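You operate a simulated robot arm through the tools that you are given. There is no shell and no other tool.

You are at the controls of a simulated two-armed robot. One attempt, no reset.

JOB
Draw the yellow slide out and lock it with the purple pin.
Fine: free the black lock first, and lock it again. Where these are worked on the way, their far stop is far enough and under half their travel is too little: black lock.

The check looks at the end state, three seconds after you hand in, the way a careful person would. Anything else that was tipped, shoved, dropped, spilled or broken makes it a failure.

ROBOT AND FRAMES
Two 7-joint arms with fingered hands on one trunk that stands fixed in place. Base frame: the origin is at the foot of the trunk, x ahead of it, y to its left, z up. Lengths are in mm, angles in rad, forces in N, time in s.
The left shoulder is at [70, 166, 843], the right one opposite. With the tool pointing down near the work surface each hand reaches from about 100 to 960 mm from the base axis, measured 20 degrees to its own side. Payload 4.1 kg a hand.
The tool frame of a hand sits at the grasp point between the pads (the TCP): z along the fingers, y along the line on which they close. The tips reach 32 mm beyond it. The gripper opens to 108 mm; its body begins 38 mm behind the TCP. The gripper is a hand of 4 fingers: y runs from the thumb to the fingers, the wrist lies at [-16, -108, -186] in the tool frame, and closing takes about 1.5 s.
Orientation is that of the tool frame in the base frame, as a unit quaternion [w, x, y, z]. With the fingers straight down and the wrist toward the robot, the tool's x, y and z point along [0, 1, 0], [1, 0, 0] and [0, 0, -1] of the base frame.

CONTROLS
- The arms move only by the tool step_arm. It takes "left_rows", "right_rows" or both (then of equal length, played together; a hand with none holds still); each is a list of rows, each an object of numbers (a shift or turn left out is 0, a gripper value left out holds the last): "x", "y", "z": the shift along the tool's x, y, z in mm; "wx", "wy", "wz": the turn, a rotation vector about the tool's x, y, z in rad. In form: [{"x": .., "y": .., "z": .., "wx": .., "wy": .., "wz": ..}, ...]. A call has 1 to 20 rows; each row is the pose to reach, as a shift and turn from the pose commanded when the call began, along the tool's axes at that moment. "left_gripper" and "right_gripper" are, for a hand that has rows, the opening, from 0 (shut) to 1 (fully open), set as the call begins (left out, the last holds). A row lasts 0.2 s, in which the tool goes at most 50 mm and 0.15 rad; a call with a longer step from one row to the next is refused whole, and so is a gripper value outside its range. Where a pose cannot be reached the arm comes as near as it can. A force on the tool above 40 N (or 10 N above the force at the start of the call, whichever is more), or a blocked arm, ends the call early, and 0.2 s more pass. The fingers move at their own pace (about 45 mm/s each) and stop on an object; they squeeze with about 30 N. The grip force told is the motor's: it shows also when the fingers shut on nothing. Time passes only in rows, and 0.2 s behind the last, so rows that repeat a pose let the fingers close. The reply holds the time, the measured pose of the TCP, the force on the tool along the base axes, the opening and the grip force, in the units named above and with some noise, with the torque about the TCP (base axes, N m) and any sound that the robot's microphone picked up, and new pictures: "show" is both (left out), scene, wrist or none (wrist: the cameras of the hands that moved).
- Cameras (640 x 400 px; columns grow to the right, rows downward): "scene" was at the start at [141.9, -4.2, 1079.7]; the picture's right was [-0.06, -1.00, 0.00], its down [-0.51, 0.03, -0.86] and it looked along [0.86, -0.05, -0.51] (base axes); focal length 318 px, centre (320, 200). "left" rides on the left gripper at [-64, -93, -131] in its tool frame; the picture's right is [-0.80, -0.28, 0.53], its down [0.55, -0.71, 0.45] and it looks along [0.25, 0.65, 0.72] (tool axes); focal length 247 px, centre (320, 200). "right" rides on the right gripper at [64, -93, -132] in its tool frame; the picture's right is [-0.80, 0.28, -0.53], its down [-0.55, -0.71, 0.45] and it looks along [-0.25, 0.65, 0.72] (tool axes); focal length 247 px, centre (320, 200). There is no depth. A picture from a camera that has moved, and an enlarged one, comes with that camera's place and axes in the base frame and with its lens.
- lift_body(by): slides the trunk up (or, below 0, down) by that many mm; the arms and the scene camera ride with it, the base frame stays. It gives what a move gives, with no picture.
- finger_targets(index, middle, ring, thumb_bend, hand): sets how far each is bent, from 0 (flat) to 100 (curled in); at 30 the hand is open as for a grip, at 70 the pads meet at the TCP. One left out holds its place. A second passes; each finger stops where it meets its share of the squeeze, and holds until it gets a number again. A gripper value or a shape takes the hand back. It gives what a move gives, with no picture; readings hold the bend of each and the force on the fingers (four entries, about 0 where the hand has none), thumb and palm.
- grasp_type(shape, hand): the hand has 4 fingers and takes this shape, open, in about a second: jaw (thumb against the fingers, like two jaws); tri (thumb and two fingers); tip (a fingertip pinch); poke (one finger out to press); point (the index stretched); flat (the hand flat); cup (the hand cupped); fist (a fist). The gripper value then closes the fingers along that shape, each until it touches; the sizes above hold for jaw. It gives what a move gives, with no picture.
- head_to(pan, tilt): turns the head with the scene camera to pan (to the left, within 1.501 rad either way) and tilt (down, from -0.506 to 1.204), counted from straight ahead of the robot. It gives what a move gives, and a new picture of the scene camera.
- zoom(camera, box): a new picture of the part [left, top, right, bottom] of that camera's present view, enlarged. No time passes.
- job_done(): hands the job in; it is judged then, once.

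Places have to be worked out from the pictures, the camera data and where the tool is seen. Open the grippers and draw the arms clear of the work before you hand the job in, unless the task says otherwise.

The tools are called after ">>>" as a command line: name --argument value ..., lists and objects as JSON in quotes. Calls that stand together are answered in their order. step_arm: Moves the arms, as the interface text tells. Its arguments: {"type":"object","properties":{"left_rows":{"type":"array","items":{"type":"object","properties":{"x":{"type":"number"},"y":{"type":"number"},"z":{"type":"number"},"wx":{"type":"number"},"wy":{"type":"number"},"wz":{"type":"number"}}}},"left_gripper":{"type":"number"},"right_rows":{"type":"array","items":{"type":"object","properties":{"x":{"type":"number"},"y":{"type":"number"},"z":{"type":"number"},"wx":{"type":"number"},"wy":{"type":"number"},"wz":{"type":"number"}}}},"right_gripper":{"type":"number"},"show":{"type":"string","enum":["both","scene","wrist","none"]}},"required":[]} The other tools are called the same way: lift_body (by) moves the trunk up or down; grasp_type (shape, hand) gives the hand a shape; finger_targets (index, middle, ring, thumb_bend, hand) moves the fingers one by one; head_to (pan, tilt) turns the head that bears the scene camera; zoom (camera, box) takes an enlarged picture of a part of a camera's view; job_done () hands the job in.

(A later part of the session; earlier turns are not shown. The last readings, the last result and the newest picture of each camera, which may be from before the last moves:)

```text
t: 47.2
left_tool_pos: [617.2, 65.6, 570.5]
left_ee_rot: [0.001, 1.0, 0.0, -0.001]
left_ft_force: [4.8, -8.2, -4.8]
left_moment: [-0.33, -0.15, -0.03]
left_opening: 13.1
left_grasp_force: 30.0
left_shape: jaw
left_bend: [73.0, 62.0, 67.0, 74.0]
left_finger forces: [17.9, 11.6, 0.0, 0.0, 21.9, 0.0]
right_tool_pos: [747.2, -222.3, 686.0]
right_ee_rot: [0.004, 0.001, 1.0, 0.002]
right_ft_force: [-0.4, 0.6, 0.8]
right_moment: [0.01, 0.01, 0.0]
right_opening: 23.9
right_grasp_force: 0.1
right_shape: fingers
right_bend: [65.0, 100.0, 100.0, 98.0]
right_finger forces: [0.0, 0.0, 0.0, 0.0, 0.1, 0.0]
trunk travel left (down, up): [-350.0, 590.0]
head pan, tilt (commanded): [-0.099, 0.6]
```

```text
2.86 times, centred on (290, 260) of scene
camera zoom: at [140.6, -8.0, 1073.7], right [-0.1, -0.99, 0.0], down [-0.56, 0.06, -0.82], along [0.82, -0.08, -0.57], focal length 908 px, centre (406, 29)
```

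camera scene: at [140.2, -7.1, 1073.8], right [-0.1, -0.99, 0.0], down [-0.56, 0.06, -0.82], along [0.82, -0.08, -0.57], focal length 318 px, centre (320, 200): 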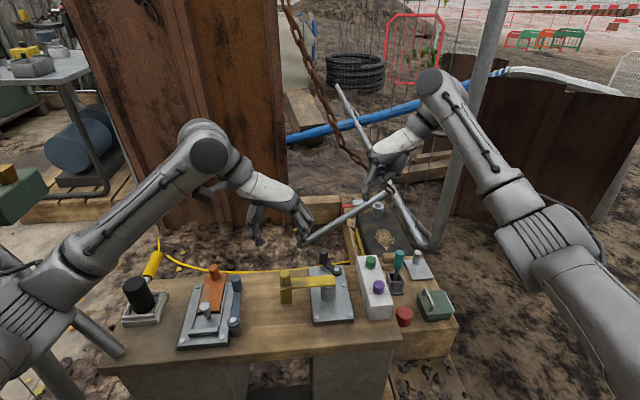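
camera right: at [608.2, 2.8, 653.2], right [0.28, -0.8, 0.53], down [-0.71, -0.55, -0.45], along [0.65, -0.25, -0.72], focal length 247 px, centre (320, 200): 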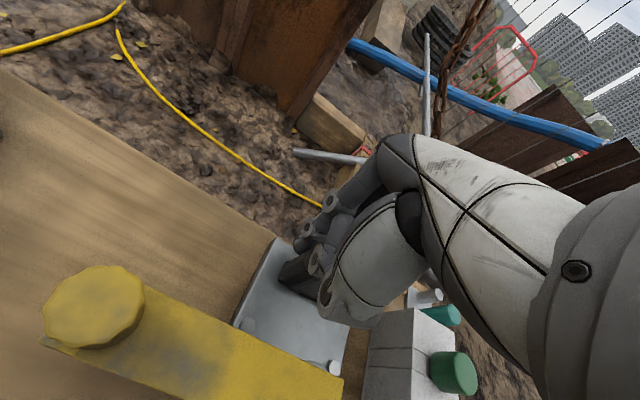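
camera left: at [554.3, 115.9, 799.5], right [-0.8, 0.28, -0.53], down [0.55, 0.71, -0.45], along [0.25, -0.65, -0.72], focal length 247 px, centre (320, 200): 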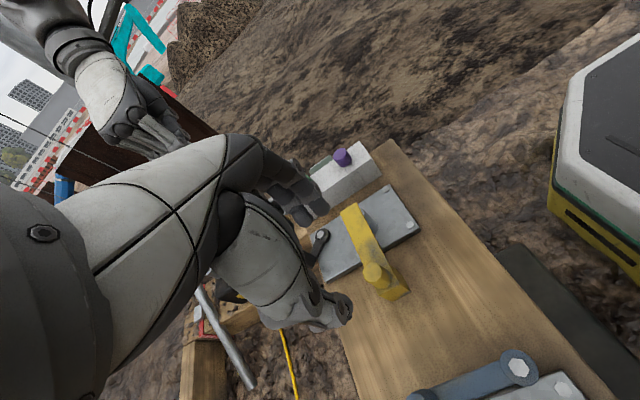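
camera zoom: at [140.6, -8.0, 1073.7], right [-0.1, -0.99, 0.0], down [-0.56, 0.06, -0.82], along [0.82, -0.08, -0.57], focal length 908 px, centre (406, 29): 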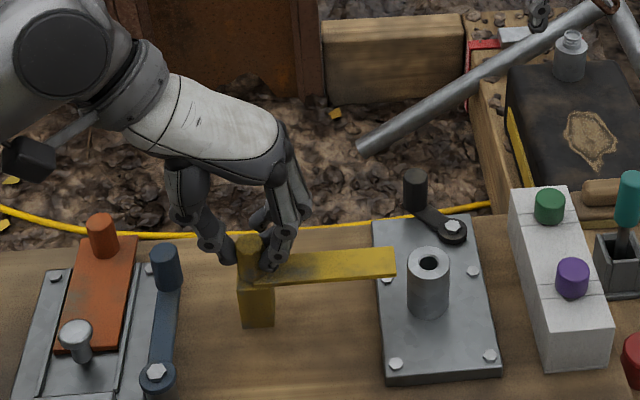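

The tube's pin hole is now exposed. I keep drawing carefully in small steps to find the slide's stop, watching clearance to the blue lever.

>>> step_arm --left_rows '[{"y": -3}, {"y": -6}, {"y": -9}, {"y": -12}, {"y": -14}]' --show "none"

>>> zoom --camera "scene" --box '[200, 190, 360, 330]'

>>> zoom --camera "left" --box '[180, 100, 640, 400]'

```text
t: 48.4
left_tool_pos: [616.9, 78.4, 572.5]
left_ee_rot: [0.001, 1.0, 0.002, 0.001]
left_ft_force: [16.2, -35.3, 2.2]
left_moment: [-1.23, -0.44, 0.4]
left_opening: 15.7
left_grasp_force: 29.5
left_shape: jaw
left_bend: [72.0, 56.0, 67.0, 77.0]
left_finger forces: [23.2, 18.3, 0.1, 0.0, 11.4, 0.0]
right_tool_pos: [747.1, -222.0, 686.3]
right_ee_rot: [0.004, 0.001, 1.0, 0.002]
right_ft_force: [0.3, 0.2, 0.0]
right_moment: [-0.02, 0.02, 0.01]
right_opening: 24.0
right_grasp_force: 0.2
right_shape: fingers
right_bend: [65.0, 100.0, 100.0, 98.0]
right_finger forces: [0.1, 0.0, 0.0, 0.0, 0.1, 0.0]
trunk travel left (down, up): [-350.0, 590.0]
head pan, tilt (commanded): [-0.099, 0.6]
```

```text
2.86 times, centred on (280, 260) of scene
camera zoom: at [140.8, -10.0, 1073.7], right [-0.1, -0.99, 0.0], down [-0.56, 0.06, -0.82], along [0.82, -0.08, -0.57], focal length 908 px, centre (434, 29)
```

zoom: 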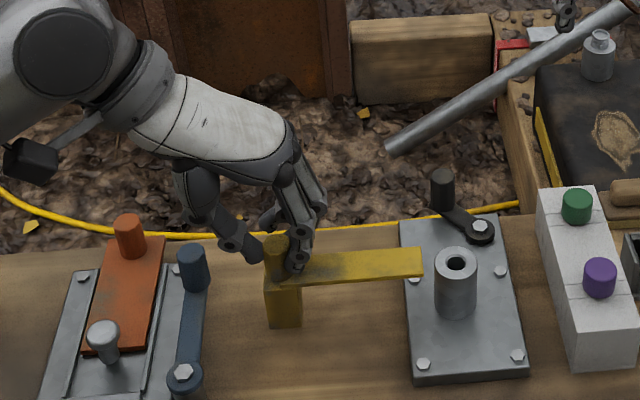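

```text
1.33 times, centred on (410, 250) of left
camera zoom: at [552.7, 170.9, 701.7], right [-0.8, 0.28, -0.53], down [0.55, 0.71, -0.45], along [0.25, -0.65, -0.72], focal length 329 px, centre (200, 133)
```

zoom: 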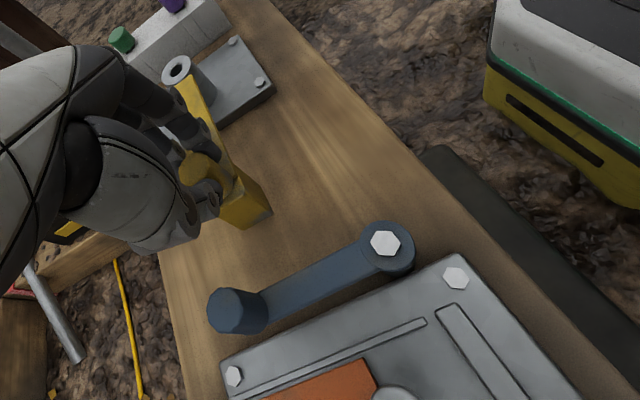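

The slide reached its outer stop (35 N, no further motion; about 42 mm drawn). I ease the pull back to neutral, then open the left hand and check that the slide stays.

>>> step_arm --left_rows '[{"y": 3}, {"y": 6}, {"y": 9}]' --show "none"

```text
t: 49.2
left_tool_pos: [617.7, 72.8, 570.1]
left_ee_rot: [0.0, 1.0, 0.002, 0.0]
left_ft_force: [12.6, -7.4, 9.4]
left_moment: [-0.54, -0.37, 0.27]
left_opening: 15.4
left_grasp_force: 30.3
left_shape: jaw
left_bend: [72.0, 59.0, 67.0, 77.0]
left_finger forces: [17.9, 19.1, 0.0, 0.0, 25.6, 0.0]
right_tool_pos: [747.1, -220.9, 686.4]
right_ee_rot: [0.003, 0.0, 1.0, 0.002]
right_ft_force: [0.0, 0.5, 0.4]
right_moment: [0.02, 0.0, -0.02]
right_opening: 24.0
right_grasp_force: 0.1
right_shape: fingers
right_bend: [65.0, 100.0, 100.0, 98.0]
right_finger forces: [0.1, 0.1, 0.0, 0.0, 0.0, 0.0]
trunk travel left (down, up): [-350.0, 590.0]
head pan, tilt (commanded): [-0.099, 0.6]
```

The pull has eased to about −7 N. I open the left fingers and let them clear the knob.

>>> step_arm --left_rows '[{"y": 0}, {"y": 0}, {"y": 0}, {"y": 0}, {"y": 0}, {"y": 0}]' --left_gripper 0.55 --show "none"

>>> zoom --camera "scene" --box '[200, 190, 360, 330]'

```text
t: 50.6
left_tool_pos: [617.0, 72.4, 569.9]
left_ee_rot: [0.0, 1.0, 0.001, 0.0]
left_ft_force: [-1.1, 0.7, 0.1]
left_moment: [0.01, 0.01, 0.03]
left_opening: 58.8
left_grasp_force: 0.1
left_shape: jaw
left_bend: [74.0, 43.0, 40.0, 69.0]
left_finger forces: [0.0, 0.0, 0.0, 0.0, 0.0, 0.0]
right_tool_pos: [747.8, -222.2, 687.1]
right_ee_rot: [0.003, 0.001, 1.0, 0.0]
right_ft_force: [-0.6, -0.1, -0.9]
right_moment: [-0.02, 0.01, -0.01]
right_opening: 23.9
right_grasp_force: 0.0
right_shape: fingers
right_bend: [65.0, 100.0, 100.0, 98.0]
right_finger forces: [0.0, 0.0, 0.0, 0.1, 0.0, 0.0]
trunk travel left (down, up): [-350.0, 590.0]
head pan, tilt (commanded): [-0.099, 0.6]
```

```text
2.86 times, centred on (280, 260) of scene
camera zoom: at [139.9, -7.3, 1073.7], right [-0.1, -0.99, 0.0], down [-0.56, 0.06, -0.82], along [0.82, -0.08, -0.57], focal length 908 px, centre (434, 29)
```

zoom: 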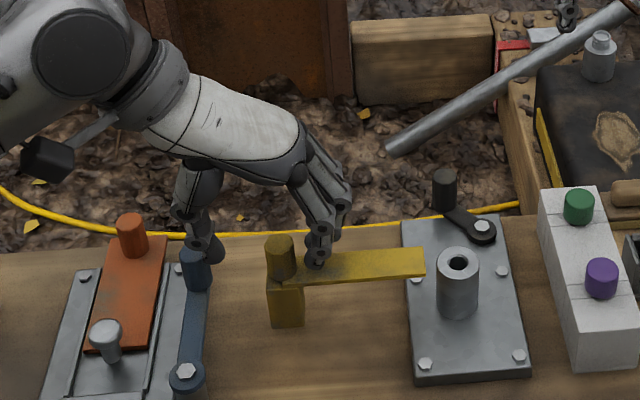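

The slide stays put. The open thumb is near the blue knob, so I check the left wrist view before lifting straight up.

>>> zoom --camera "left" --box '[220, 150, 460, 350]'

>>> zoom --camera "scene" --box '[210, 230, 300, 310]'

```text
2.00 times, centred on (340, 250) of left
camera zoom: at [552.5, 163.8, 701.5], right [-0.8, 0.28, -0.53], down [0.55, 0.71, -0.45], along [0.25, -0.65, -0.72], focal length 494 px, centre (280, 100)
```

zoom: 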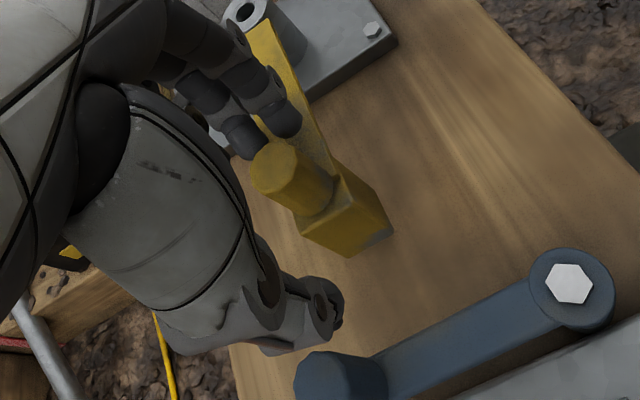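

```text
5.00 times, centred on (255, 270) of scene
camera zoom: at [139.9, -7.3, 1073.7], right [-0.1, -0.99, 0.0], down [-0.56, 0.06, -0.82], along [0.82, -0.08, -0.57], focal length 1589 px, centre (645, -150)
```

zoom: 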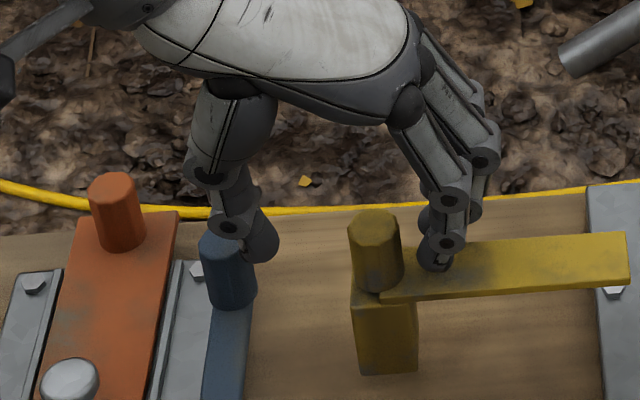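

The readings show zero contact; thumb and blue knob are only close. I lift the left hand straight up in small steps.

>>> step_arm --left_rows '[{"z": -6}, {"z": -14}, {"z": -25}, {"z": -45}, {"z": -75}, {"z": -110}]' --show "none"

>>> zoom --camera "scene" --box '[180, 210, 360, 330]'

```text
t: 52.0
left_tool_pos: [618.2, 72.7, 680.1]
left_ee_rot: [0.0, 1.0, 0.0, 0.0]
left_ft_force: [-0.8, 0.4, -0.3]
left_moment: [-0.01, 0.0, -0.02]
left_opening: 59.1
left_grasp_force: 0.2
left_shape: jaw
left_bend: [74.0, 43.0, 40.0, 69.0]
left_finger forces: [0.0, 0.1, 0.0, 0.0, 0.0, 0.0]
right_tool_pos: [746.4, -221.6, 687.2]
right_ee_rot: [0.004, 0.001, 1.0, 0.0]
right_ft_force: [0.5, 0.3, -0.1]
right_moment: [-0.01, -0.03, -0.03]
right_opening: 24.2
right_grasp_force: 0.0
right_shape: fingers
right_bend: [65.0, 100.0, 100.0, 98.0]
right_finger forces: [0.0, 0.0, 0.1, 0.0, 0.0, 0.1]
trunk travel left (down, up): [-350.0, 590.0]
head pan, tilt (commanded): [-0.099, 0.6]
```

```text
3.33 times, centred on (270, 270) of scene
camera zoom: at [139.6, -7.4, 1073.7], right [-0.1, -0.99, 0.0], down [-0.56, 0.06, -0.83], along [0.82, -0.08, -0.56], focal length 1059 px, centre (487, -33)
```

zoom: 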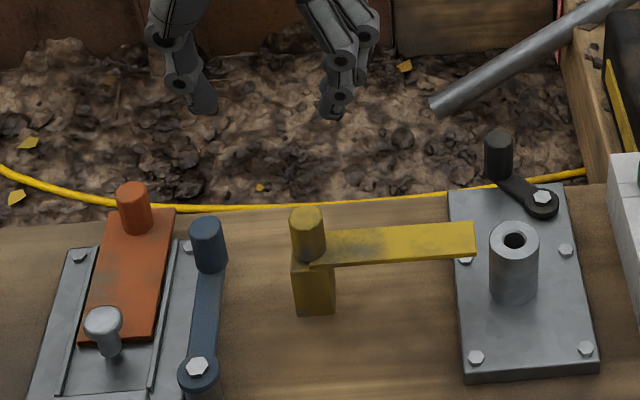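

The slide stays drawn and the tube hole is at about (618,−74,522). I move the left hand up and away, and then re-measure the purple pin and the hole.

>>> step_arm --left_rows '[{"x": 5, "y": -20, "z": -35}, {"x": 10, "y": -40, "z": -70}, {"x": 16, "y": -60, "z": -105}, {"x": 22, "y": -85, "z": -135}, {"x": 28, "y": -110, "z": -160}, {"x": 32, "y": -135, "z": -180}]' --left_gripper 1.0 --show "none"

>>> zoom --camera "scene" --box '[290, 240, 410, 330]'

>>> zoom --camera "right" --box '[70, 70, 310, 270]'

```text
t: 53.4
left_tool_pos: [647.4, 206.4, 859.3]
left_ee_rot: [0.0, 1.0, 0.0, 0.0]
left_ft_force: [0.5, 0.0, -0.3]
left_moment: [-0.02, 0.02, 0.01]
left_opening: 107.9
left_grasp_force: 0.0
left_shape: jaw
left_bend: [30.0, 30.0, 30.0, 30.0]
left_finger forces: [0.0, 0.1, 0.0, 0.1, 0.0, 0.0]
right_tool_pos: [745.8, -221.2, 686.4]
right_ee_rot: [0.003, 0.0, 1.0, -0.001]
right_ft_force: [0.1, -1.0, 0.1]
right_moment: [0.0, 0.02, 0.03]
right_opening: 24.1
right_grasp_force: 0.0
right_shape: fingers
right_bend: [65.0, 100.0, 100.0, 98.0]
right_finger forces: [0.0, 0.0, 0.0, 0.0, 0.0, 0.0]
trunk travel left (down, up): [-350.0, 590.0]
head pan, tilt (commanded): [-0.099, 0.6]
```

```text
4.44 times, centred on (350, 285) of scene
camera zoom: at [139.6, -7.1, 1073.8], right [-0.1, -0.99, 0.0], down [-0.56, 0.06, -0.83], along [0.82, -0.08, -0.56], focal length 1412 px, centre (187, -178)
```

zoom: 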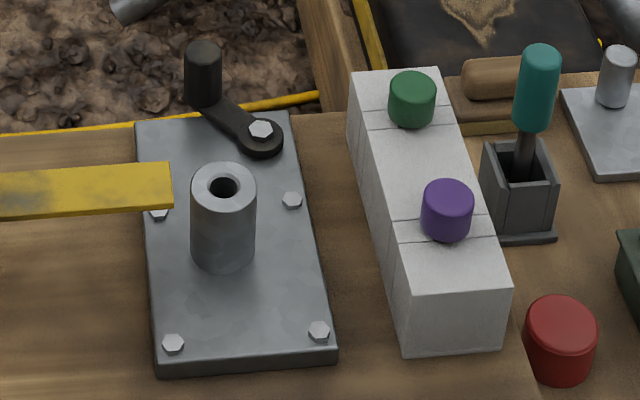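

```text
2.00 times, centred on (190, 170) of right
camera zoom: at [681.7, -314.6, 818.2], right [0.79, 0.28, 0.54], down [0.55, -0.71, -0.44], along [0.26, 0.65, -0.72], focal length 494 px, centre (580, 260)
```

zoom: 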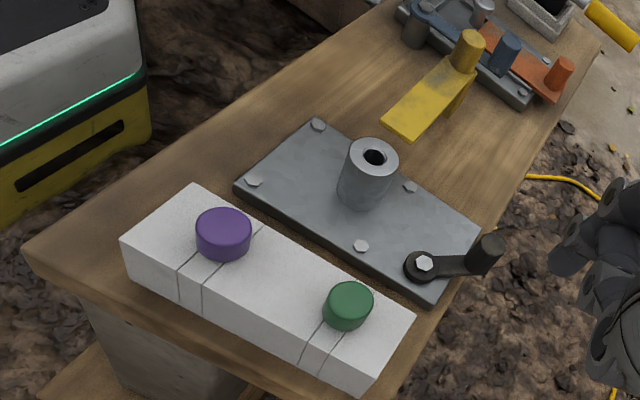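

Both cameras agree roughly: tube hole ≈(618,−74,520), purple head ≈(591,−181), top z≈532, head 25 mm wide and ~16 high, resting on the white block. I bring the right hand over the pin with default yaw (so its fingers will later clear the bar end) and take the three-finger "tri" shape.

>>> step_arm --right_rows '[{"x": 0, "y": 0, "z": -30}, {"x": 14, "y": 3, "z": -30, "wz": 0.14}, {"x": 28, "y": 6, "z": -30, "wz": 0.28}, {"x": 42, "y": 9, "z": -30, "wz": 0.42}, {"x": 56, "y": 12, "z": -30, "wz": 0.56}, {"x": 70, "y": 15, "z": -30, "wz": 0.7}, {"x": 84, "y": 18, "z": -30, "wz": 0.84}, {"x": 98, "y": 21, "z": -30, "wz": 0.98}, {"x": 112, "y": 25, "z": -30, "wz": 1.12}, {"x": 126, "y": 29, "z": -30, "wz": 1.26}, {"x": 140, "y": 33, "z": -30, "wz": 1.4}, {"x": 155, "y": 37, "z": -30, "wz": 1.54}, {"x": 155, "y": 37, "z": -30, "wz": 1.573}]' --show "none"

>>> grasp_type --shape "tri" --hand "right"

>>> zoom --camera "scene" --box '[240, 130, 480, 330]'

>>> zoom --camera "right" --box '[0, 0, 640, 400]'

```text
t: 56.2
left_tool_pos: [648.1, 204.6, 859.2]
left_ee_rot: [0.001, 1.0, 0.0, 0.0]
left_ft_force: [-0.1, -0.5, -0.1]
left_moment: [-0.01, 0.02, -0.04]
left_opening: 107.5
left_grasp_force: 0.1
left_shape: jaw
left_bend: [30.0, 30.0, 30.0, 30.0]
left_finger forces: [0.0, 0.0, 0.1, 0.0, 0.0, 0.0]
right_tool_pos: [593.7, -184.6, 716.2]
right_ee_rot: [0.003, 0.709, 0.705, 0.004]
right_ft_force: [0.1, 0.4, -0.2]
right_moment: [-0.01, 0.0, 0.0]
right_opening: 24.0
right_grasp_force: 0.0
right_shape: fingers
right_bend: [65.0, 100.0, 100.0, 98.0]
right_finger forces: [0.0, 0.1, 0.0, 0.0, 0.0, 0.0]
trunk travel left (down, up): [-350.0, 590.0]
head pan, tilt (commanded): [-0.099, 0.6]
```

```text
t: 57.1
left_tool_pos: [649.0, 205.5, 861.2]
left_ee_rot: [0.0, 1.0, -0.001, 0.001]
left_ft_force: [0.0, 0.8, -0.9]
left_moment: [0.01, 0.03, 0.0]
left_opening: 107.8
left_grasp_force: 0.0
left_shape: jaw
left_bend: [30.0, 30.0, 30.0, 30.0]
left_finger forces: [0.0, 0.0, 0.0, 0.0, 0.1, 0.0]
right_tool_pos: [593.2, -186.4, 716.7]
right_ee_rot: [0.003, 0.708, 0.706, 0.003]
right_ft_force: [0.2, 0.6, -0.4]
right_moment: [0.0, 0.03, -0.03]
right_opening: 107.7
right_grasp_force: 0.1
right_shape: tri
right_bend: [30.0, 30.0, 99.0, 30.0]
right_finger forces: [0.1, 0.0, 0.0, 0.1, 0.1, 0.0]
trunk travel left (down, up): [-350.0, 590.0]
head pan, tilt (commanded): [-0.099, 0.6]
```

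```text
2.00 times, centred on (360, 230) of scene
camera zoom: at [139.9, -7.2, 1073.7], right [-0.1, -0.99, 0.0], down [-0.56, 0.06, -0.82], along [0.82, -0.08, -0.57], focal length 636 px, centre (240, 140)
```

zoom: 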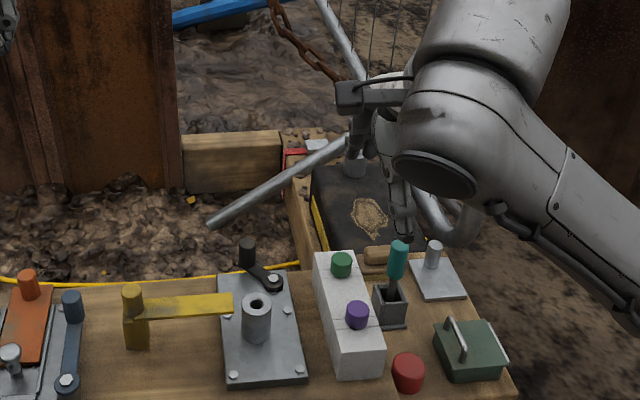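

```text
1.00 times, centred on (320, 200) of right (not enlarged: the box is as wide or as high as the picture)
camera zoom: at [499.9, -120.7, 847.2], right [0.28, -0.8, 0.53], down [-0.7, -0.55, -0.45], along [0.65, -0.25, -0.71], focal length 247 px, centre (320, 200)
```

zoom: 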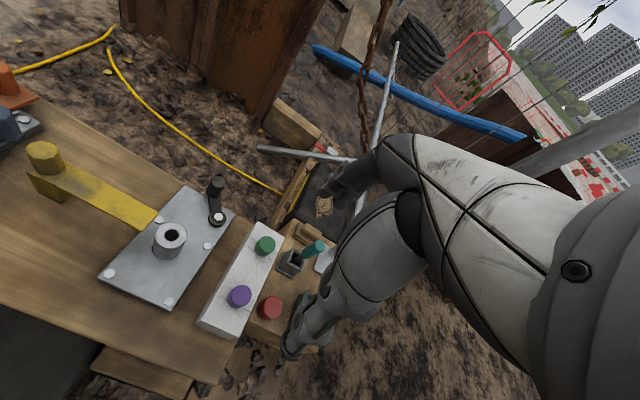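

I check whether the left wrist camera gives a useful side view of the pin area.

>>> zoom --camera "left" --box '[0, 0, 640, 400]'

>>> zoom --camera "right" --box '[190, 220, 350, 370]'

```text
1.00 times, centred on (320, 200) of left (not enlarged: the box is as wide or as high as the picture)
camera zoom: at [584.0, 297.5, 990.7], right [-0.8, 0.28, -0.53], down [0.55, 0.71, -0.45], along [0.25, -0.65, -0.72], focal length 247 px, centre (320, 200)
```

zoom: 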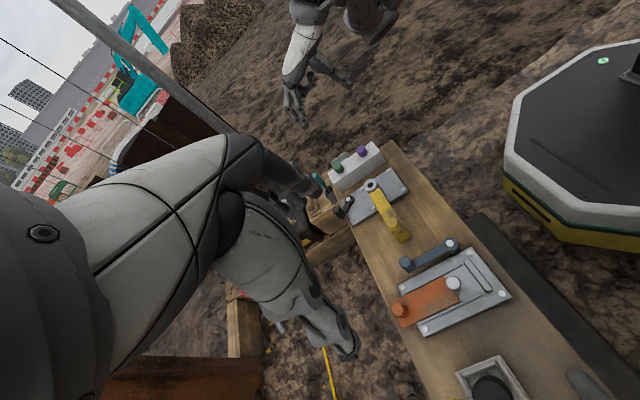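

```text
2.67 times, centred on (270, 295) of right
camera zoom: at [499.9, -120.7, 847.2], right [0.28, -0.8, 0.53], down [-0.7, -0.55, -0.45], along [0.65, -0.25, -0.71], focal length 659 px, centre (453, -53)
```

zoom: 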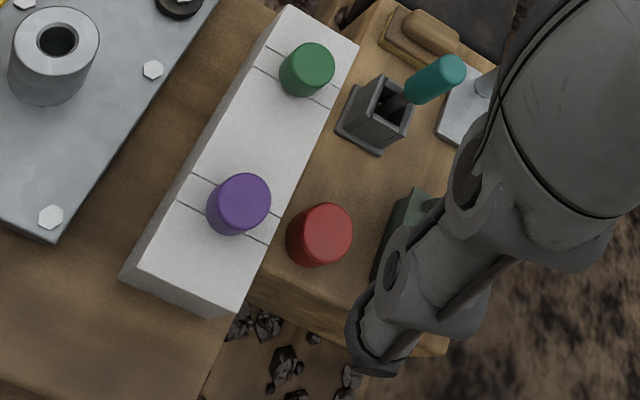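

The left camera is a good side observer. I zoom there for precise measurement of the pin and the tube hole.

>>> zoom --camera "left" --box '[310, 130, 422, 200]'

>>> zoom --camera "scene" --box '[330, 250, 410, 300]'

>>> zoom --camera "scene" --box '[300, 265, 364, 305]'

```text
5.71 times, centred on (366, 165) of left
camera zoom: at [584.0, 297.5, 990.7], right [-0.8, 0.28, -0.53], down [0.55, 0.71, -0.45], along [0.25, -0.65, -0.72], focal length 1411 px, centre (57, 400)
```

zoom: 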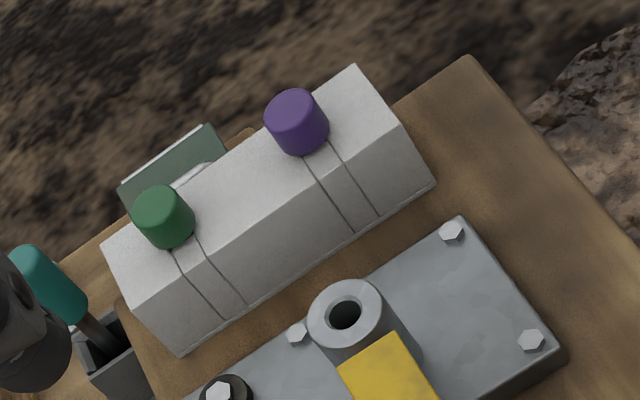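

```text
8.00 times, centred on (370, 275) of scene
camera zoom: at [139.9, -7.2, 1073.7], right [-0.1, -0.99, 0.0], down [-0.56, 0.06, -0.82], along [0.82, -0.08, -0.57], focal length 2542 px, centre (-80, -400)
```

zoom: 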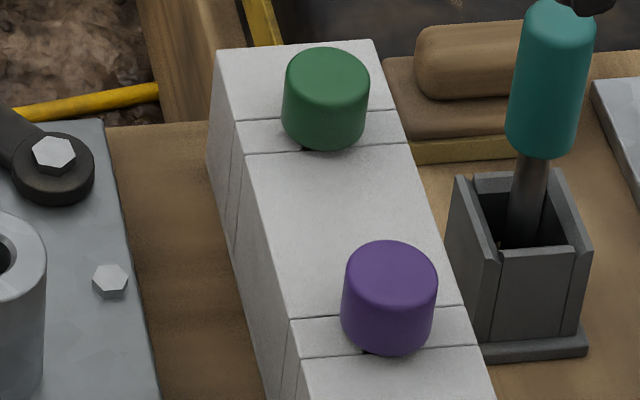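

```text
10.00 times, centred on (332, 285) of scene
camera zoom: at [139.9, -7.2, 1073.7], right [-0.1, -0.99, 0.0], down [-0.56, 0.06, -0.82], along [0.82, -0.08, -0.57], focal length 3178 px, centre (200, -650)
```

zoom: 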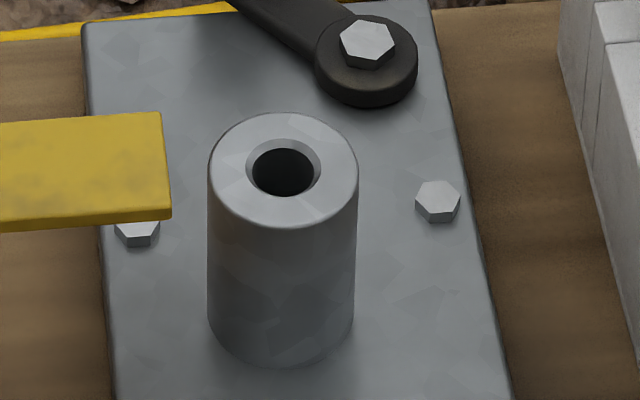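

Hole has a chamfer (≈17 mm outer, 13.6 mm bore); its position is ≈(616,−73,522), and purple head ≈(589,−180). I lower the right hand over the pin with the fingers half open (so they clear the green pin) to check centring.

>>> step_arm --right_rows '[{"x": 2, "y": -2, "z": 30}, {"x": 3, "y": -4, "z": 60}, {"x": 3, "y": -4, "z": 90}, {"x": 3, "y": -4, "z": 105}, {"x": 3, "y": -4, "z": 105}, {"x": 3, "y": -4, "z": 105}]' --right_gripper 0.5 --show "none"

>>> zoom --camera "left" --box '[280, 70, 440, 190]'

>>> zoom --camera "right" --box '[190, 150, 400, 370]'

>>> zoom --camera "scene" --box '[320, 180, 460, 320]'

```text
t: 58.5
left_tool_pos: [647.5, 206.1, 860.0]
left_ee_rot: [-0.001, 1.0, 0.0, -0.001]
left_ft_force: [0.0, -0.5, 0.4]
left_moment: [0.05, 0.0, 0.0]
left_opening: 107.5
left_grasp_force: 0.0
left_shape: jaw
left_bend: [30.0, 30.0, 30.0, 30.0]
left_finger forces: [0.0, 0.0, 0.0, 0.0, 0.1, 0.0]
right_tool_pos: [589.6, -182.9, 612.1]
right_ee_rot: [0.003, 0.709, 0.705, 0.003]
right_ft_force: [0.1, 0.7, 0.4]
right_moment: [0.04, 0.01, 0.0]
right_opening: 54.2
right_grasp_force: 0.0
right_shape: tri
right_bend: [74.0, 45.0, 99.0, 71.0]
right_finger forces: [0.0, 0.0, 0.0, 0.1, 0.0, 0.1]
trunk travel left (down, up): [-350.0, 590.0]
head pan, tilt (commanded): [-0.099, 0.6]
```

```text
3.33 times, centred on (360, 130) of left
camera zoom: at [584.0, 297.5, 990.7], right [-0.8, 0.28, -0.53], down [0.55, 0.71, -0.45], along [0.25, -0.65, -0.72], focal length 823 px, centre (187, 433)
```

zoom: 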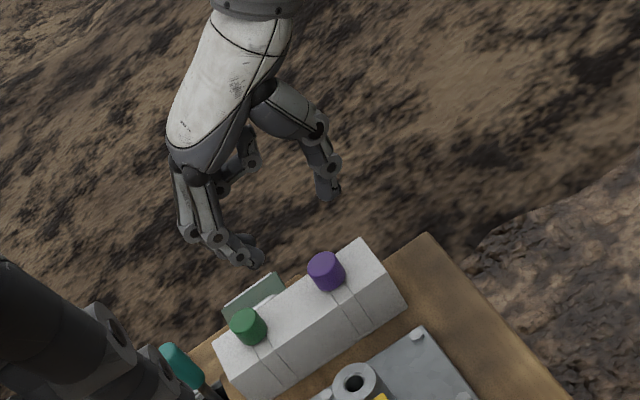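

```text
1.82 times, centred on (295, 260) of right
camera zoom: at [495.7, -117.5, 742.1], right [0.28, -0.8, 0.53], down [-0.7, -0.55, -0.45], along [0.65, -0.25, -0.71], focal length 449 px, centre (366, 91)
```

zoom: 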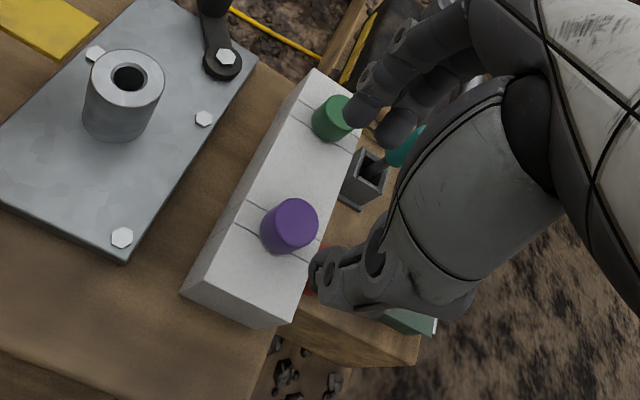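

```text
2.86 times, centred on (390, 250) of scene
camera zoom: at [139.8, -7.2, 1073.7], right [-0.1, -0.99, 0.0], down [-0.56, 0.06, -0.82], along [0.82, -0.08, -0.57], focal length 908 px, centre (120, 57)
```

zoom: 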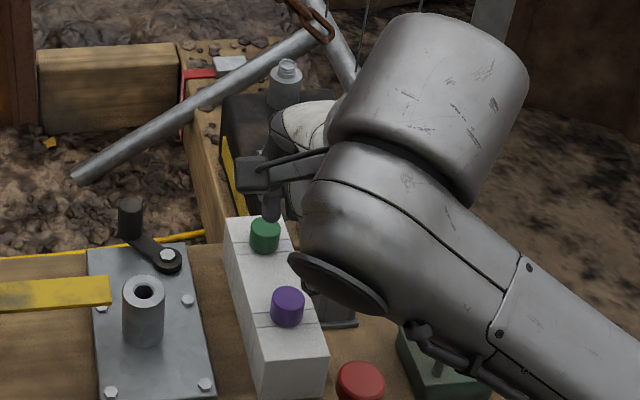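

The right-wrist geometry puts the pin head at about tool (+3, −4) from the TCP axis with its top ≈76 mm below TCP. I shift 2 mm back and descend to z≈562 to re-check.

>>> step_arm --right_rows '[{"y": -2, "z": 20}, {"y": -2, "z": 40}, {"y": -2, "z": 50}]' --show "none"

>>> zoom --camera "left" --box '[300, 90, 420, 180]'

>>> zoom --camera "right" --box '[220, 170, 380, 300]'

```text
t: 59.3
left_tool_pos: [648.8, 206.1, 859.6]
left_ee_rot: [-0.001, 1.0, 0.0, 0.0]
left_ft_force: [0.4, -0.4, -0.5]
left_moment: [0.02, -0.03, -0.02]
left_opening: 107.8
left_grasp_force: 0.0
left_shape: jaw
left_bend: [30.0, 30.0, 30.0, 30.0]
left_finger forces: [0.0, 0.0, 0.1, 0.1, 0.0, 0.0]
right_tool_pos: [588.8, -182.2, 560.1]
right_ee_rot: [0.002, 0.709, 0.706, 0.004]
right_ft_force: [0.1, 0.2, 0.9]
right_moment: [0.03, 0.0, -0.01]
right_opening: 54.6
right_grasp_force: 0.0
right_shape: tri
right_bend: [74.0, 45.0, 99.0, 71.0]
right_finger forces: [0.1, 0.1, 0.0, 0.0, 0.0, 0.0]
trunk travel left (down, up): [-350.0, 590.0]
head pan, tilt (commanded): [-0.099, 0.6]
```

```text
4.44 times, centred on (360, 135) of left
camera zoom: at [584.0, 297.5, 990.7], right [-0.8, 0.28, -0.53], down [0.55, 0.71, -0.45], along [0.25, -0.65, -0.72], focal length 1098 px, centre (142, 489)
```

zoom: 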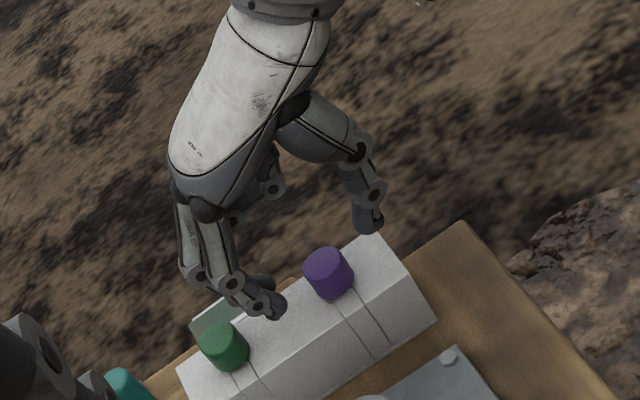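

```text
3.08 times, centred on (300, 235) of right
camera zoom: at [494.7, -118.2, 691.2], right [0.28, -0.8, 0.53], down [-0.7, -0.55, -0.45], along [0.65, -0.25, -0.71], focal length 760 px, centre (382, 92)
```

zoom: 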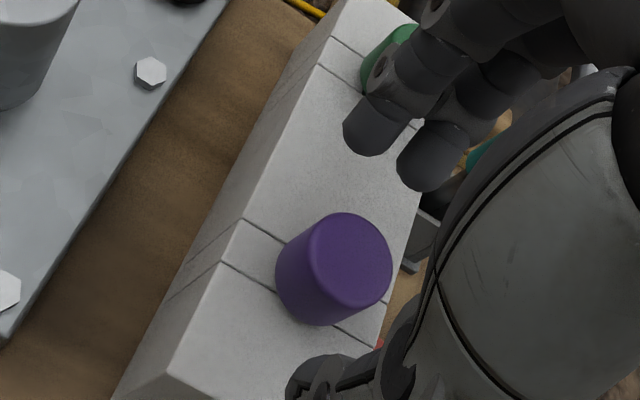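

The head sits centred between thumb and fingers in both views. I descend in small steps to bring the tips down near the block top, watching for vertical contact force.

>>> step_arm --right_rows '[{"z": 3}, {"z": 6}, {"z": 6}]' --show "none"

>>> step_arm --right_rows '[{"z": 1.5}, {"z": 3}, {"z": 3}]' --show "none"

>>> zoom --camera "left" --box '[320, 110, 400, 170]'

>>> zoom --camera "right" --box '[220, 170, 380, 300]'

```text
t: 60.1
left_tool_pos: [647.4, 204.9, 860.3]
left_ee_rot: [0.0, 1.0, 0.0, 0.0]
left_ft_force: [-0.5, -0.7, -0.6]
left_moment: [0.03, -0.02, -0.03]
left_opening: 107.5
left_grasp_force: 0.0
left_shape: jaw
left_bend: [30.0, 30.0, 30.0, 30.0]
left_finger forces: [0.0, 0.0, 0.1, 0.0, 0.0, 0.0]
right_tool_pos: [588.1, -182.4, 555.9]
right_ee_rot: [0.001, 0.709, 0.705, 0.004]
right_ft_force: [0.4, 0.6, 0.2]
right_moment: [-0.01, -0.03, 0.04]
right_opening: 54.5
right_grasp_force: 0.1
right_shape: tri
right_bend: [74.0, 45.0, 99.0, 71.0]
right_finger forces: [0.1, 0.0, 0.0, 0.0, 0.1, 0.0]
trunk travel left (down, up): [-350.0, 590.0]
head pan, tilt (commanded): [-0.099, 0.6]
```

```text
t: 60.9
left_tool_pos: [648.0, 205.5, 859.0]
left_ee_rot: [0.0, 1.0, 0.0, 0.0]
left_ft_force: [0.5, 0.4, -0.6]
left_moment: [0.03, 0.02, -0.02]
left_opening: 108.0
left_grasp_force: 0.0
left_shape: jaw
left_bend: [30.0, 30.0, 30.0, 30.0]
left_finger forces: [0.0, 0.0, 0.1, 0.1, 0.0, 0.0]
right_tool_pos: [587.8, -181.3, 552.7]
right_ee_rot: [0.003, 0.708, 0.706, 0.003]
right_ft_force: [-1.0, 0.0, -0.6]
right_moment: [0.0, -0.01, 0.02]
right_opening: 54.5
right_grasp_force: 0.0
right_shape: tri
right_bend: [74.0, 45.0, 99.0, 71.0]
right_finger forces: [0.1, 0.0, 0.0, 0.1, 0.0, 0.0]
trunk travel left (down, up): [-350.0, 590.0]
head pan, tilt (commanded): [-0.099, 0.6]
```

```text
6.67 times, centred on (360, 140) of left
camera zoom: at [584.0, 297.5, 990.7], right [-0.8, 0.28, -0.53], down [0.55, 0.71, -0.45], along [0.25, -0.65, -0.72], focal length 1646 px, centre (53, 600)
```

zoom: 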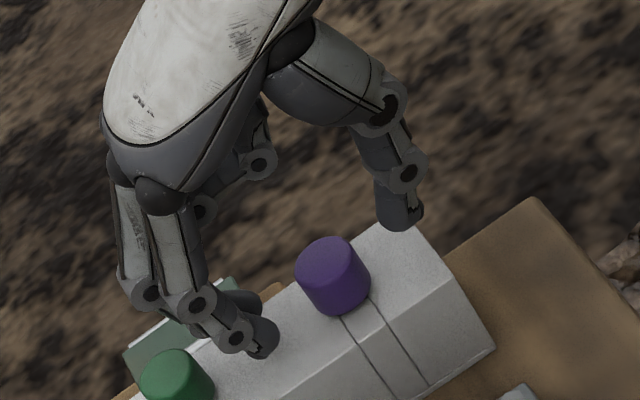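

```text
3.08 times, centred on (300, 235) of right
camera zoom: at [494.9, -117.7, 683.6], right [0.28, -0.8, 0.53], down [-0.7, -0.55, -0.45], along [0.65, -0.25, -0.71], focal length 760 px, centre (382, 92)
```

zoom: 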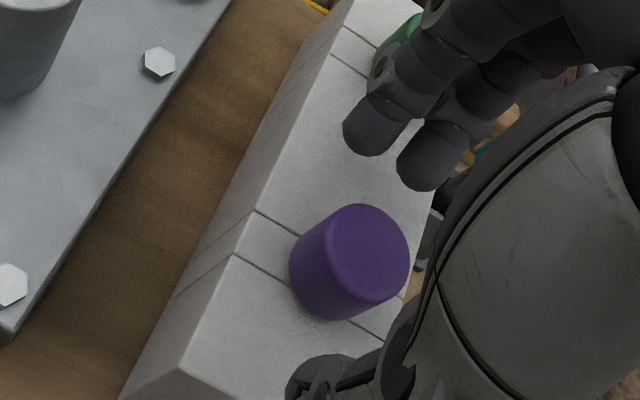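

No contact yet; I continue down in 1.5 mm steps.

>>> step_arm --right_rows '[{"z": 1.5}, {"z": 3}, {"z": 3}]' --show "none"

>>> step_arm --right_rows '[{"z": 1.5}, {"z": 1.5}, {"z": 1.5}]' --show "none"

>>> zoom --camera "left" --box '[330, 120, 390, 165]'

>>> zoom --camera "right" --box '[240, 190, 360, 300]'

```text
t: 61.7
left_tool_pos: [649.9, 205.1, 859.6]
left_ee_rot: [-0.001, 1.0, 0.0, 0.001]
left_ft_force: [-0.8, 0.3, -0.1]
left_moment: [0.0, 0.02, -0.04]
left_opening: 107.7
left_grasp_force: 0.0
left_shape: jaw
left_bend: [30.0, 30.0, 30.0, 30.0]
left_finger forces: [0.0, 0.0, 0.0, 0.0, 0.0, 0.0]
right_tool_pos: [588.4, -181.7, 549.9]
right_ee_rot: [0.002, 0.708, 0.706, 0.003]
right_ft_force: [0.2, 0.1, -0.4]
right_moment: [-0.01, 0.0, 0.03]
right_opening: 54.3
right_grasp_force: 0.1
right_shape: tri
right_bend: [74.0, 45.0, 99.0, 71.0]
right_finger forces: [0.0, 0.0, 0.1, 0.1, 0.0, 0.0]
trunk travel left (down, up): [-350.0, 590.0]
head pan, tilt (commanded): [-0.099, 0.6]
```

```text
t: 62.5
left_tool_pos: [648.0, 205.1, 860.0]
left_ee_rot: [0.0, 1.0, 0.0, -0.001]
left_ft_force: [-0.7, 0.3, 0.8]
left_moment: [-0.03, -0.04, 0.03]
left_opening: 107.7
left_grasp_force: 0.1
left_shape: jaw
left_bend: [30.0, 30.0, 30.0, 30.0]
left_finger forces: [0.0, 0.0, 0.1, 0.0, 0.0, 0.0]
right_tool_pos: [588.4, -182.3, 549.0]
right_ee_rot: [0.003, 0.708, 0.706, 0.002]
right_ft_force: [0.1, 0.6, 0.3]
right_moment: [0.01, 0.01, 0.01]
right_opening: 54.4
right_grasp_force: 0.1
right_shape: tri
right_bend: [74.0, 45.0, 99.0, 71.0]
right_finger forces: [0.0, 0.0, 0.0, 0.1, 0.0, 0.1]
trunk travel left (down, up): [-350.0, 590.0]
head pan, tilt (commanded): [-0.099, 0.6]
```

```text
8.89 times, centred on (360, 142) of left
camera zoom: at [584.0, 297.5, 990.7], right [-0.8, 0.28, -0.53], down [0.55, 0.71, -0.45], along [0.25, -0.65, -0.72], focal length 2195 px, centre (-36, 711)
```

zoom: 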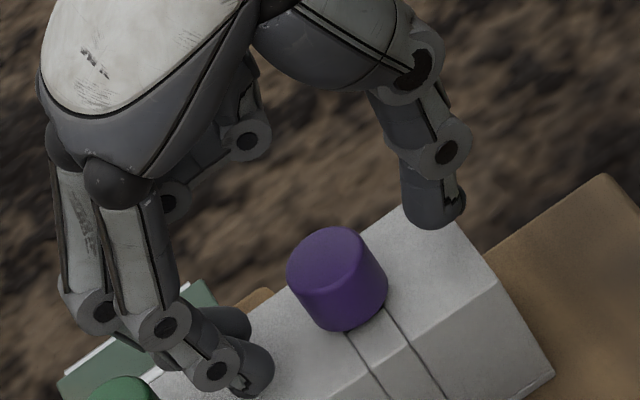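

```text
3.64 times, centred on (300, 245) of right
camera zoom: at [494.5, -117.3, 679.1], right [0.28, -0.8, 0.53], down [-0.7, -0.55, -0.45], along [0.65, -0.25, -0.71], focal length 898 px, centre (393, 36)
```

zoom: 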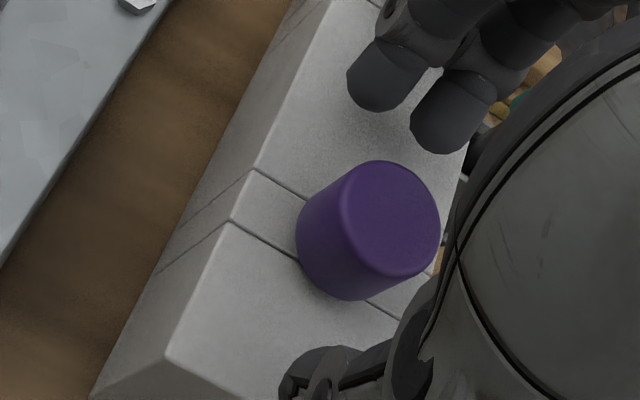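

At z≈549 there is still no contact and the head lies within 2 mm of the centre between finger and thumb tips. I close the fingers on the head.

>>> step_arm --right_rows '[{"z": 0}, {"z": 0}, {"z": 0}, {"z": 0}, {"z": 0}, {"z": 0}, {"z": 0}, {"z": 0}]' --right_gripper 0.0 --show "none"

>>> zoom --camera "left" --box '[330, 120, 390, 165]'

>>> zoom --camera "right" --box '[240, 190, 360, 300]'

```text
t: 64.3
left_tool_pos: [647.9, 205.2, 860.5]
left_ee_rot: [0.0, 1.0, 0.0, 0.001]
left_ft_force: [-1.0, 0.3, -0.6]
left_moment: [0.0, 0.01, 0.0]
left_opening: 107.7
left_grasp_force: 0.0
left_shape: jaw
left_bend: [30.0, 30.0, 30.0, 30.0]
left_finger forces: [0.0, 0.1, 0.1, 0.1, 0.0, 0.0]
right_tool_pos: [586.4, -180.5, 549.1]
right_ee_rot: [0.004, 0.709, 0.705, 0.003]
right_ft_force: [0.3, 0.2, -0.3]
right_moment: [0.0, 0.02, 0.01]
right_opening: 16.6
right_grasp_force: 29.8
right_shape: tri
right_bend: [72.0, 61.0, 100.0, 74.0]
right_finger forces: [13.1, 12.5, 0.0, 0.0, 26.6, 0.0]
trunk travel left (down, up): [-350.0, 590.0]
head pan, tilt (commanded): [-0.099, 0.6]
```

```text
8.89 times, centred on (360, 142) of left
camera zoom: at [584.0, 297.5, 990.7], right [-0.8, 0.28, -0.53], down [0.55, 0.71, -0.45], along [0.25, -0.65, -0.72], focal length 2195 px, centre (-36, 711)
```

zoom: 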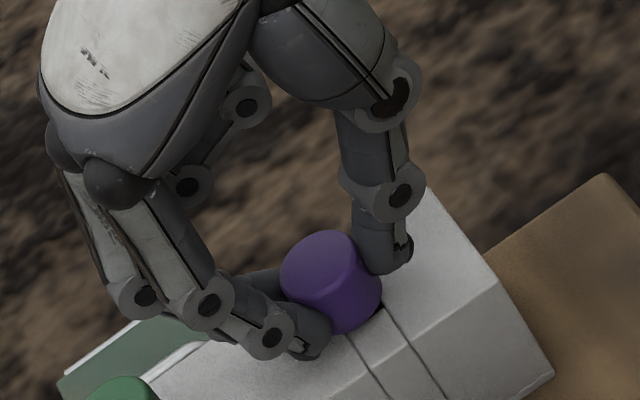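

```text
3.64 times, centred on (300, 245) of right
camera zoom: at [494.5, -117.3, 679.1], right [0.28, -0.8, 0.53], down [-0.7, -0.55, -0.45], along [0.65, -0.25, -0.71], focal length 898 px, centre (393, 36)
```

zoom: 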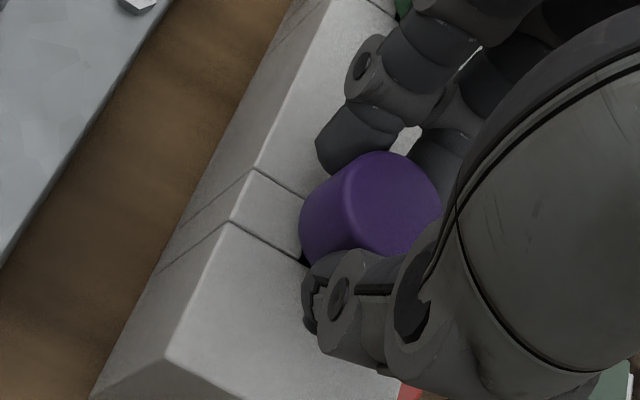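

The grip is balanced (index 13, middle 12.5, thumb 27 N). I lift the pin straight up slowly.

>>> step_arm --right_rows '[{"z": -4}, {"z": -8}, {"z": -14}, {"z": -22}, {"z": -30}, {"z": -40}, {"z": -50}, {"z": -60}, {"z": -70}, {"z": -80}]' --show "none"

>>> zoom --camera "left" --box '[300, 80, 420, 170]'

>>> zoom --camera "right" --box '[200, 150, 380, 320]'

>>> zoom --camera "scene" --box '[300, 200, 440, 320]'

```text
t: 66.5
left_tool_pos: [648.4, 205.4, 859.6]
left_ee_rot: [0.0, 1.0, 0.0, 0.0]
left_ft_force: [0.4, 0.2, 0.7]
left_moment: [-0.02, -0.02, -0.07]
left_opening: 107.7
left_grasp_force: 0.0
left_shape: jaw
left_bend: [30.0, 30.0, 30.0, 30.0]
left_finger forces: [0.1, 0.1, 0.0, 0.0, 0.0, 0.0]
right_tool_pos: [588.1, -181.3, 628.7]
right_ee_rot: [0.002, 0.708, 0.706, 0.003]
right_ft_force: [0.0, -0.2, -0.5]
right_moment: [-0.01, -0.01, 0.0]
right_opening: 16.6
right_grasp_force: 30.0
right_shape: tri
right_bend: [72.0, 61.0, 100.0, 74.0]
right_finger forces: [13.3, 12.9, 0.0, 0.1, 26.5, 0.0]
trunk travel left (down, up): [-350.0, 590.0]
head pan, tilt (commanded): [-0.099, 0.6]
```

```text
4.44 times, centred on (360, 125) of left
camera zoom: at [584.0, 297.6, 990.6], right [-0.8, 0.28, -0.53], down [0.55, 0.71, -0.45], along [0.25, -0.65, -0.72], focal length 1098 px, centre (142, 533)
```

zoom: 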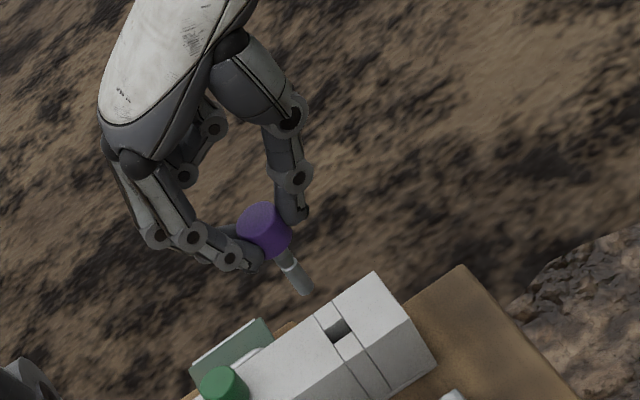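

```text
2.35 times, centred on (290, 235) of right
camera zoom: at [494.1, -117.3, 759.5], right [0.28, -0.8, 0.53], down [-0.7, -0.55, -0.45], along [0.65, -0.25, -0.71], focal length 581 px, centre (391, 118)
```

zoom: 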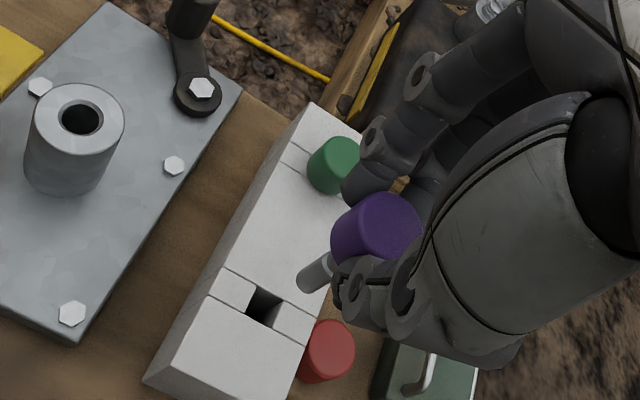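

```text
3.33 times, centred on (370, 260) of scene
camera zoom: at [139.9, -7.2, 1073.7], right [-0.1, -0.99, 0.0], down [-0.56, 0.06, -0.82], along [0.82, -0.08, -0.57], focal length 1059 px, centre (153, 0)
```

zoom: 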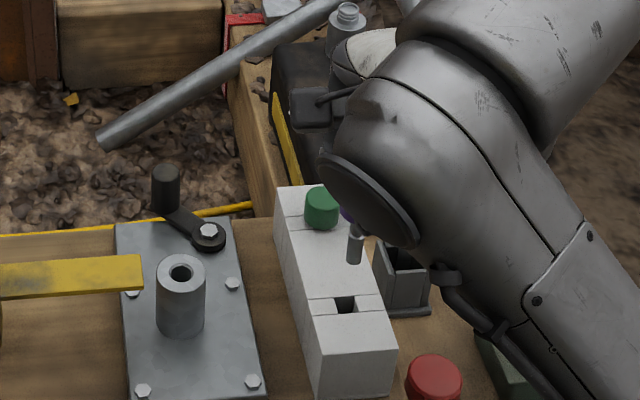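

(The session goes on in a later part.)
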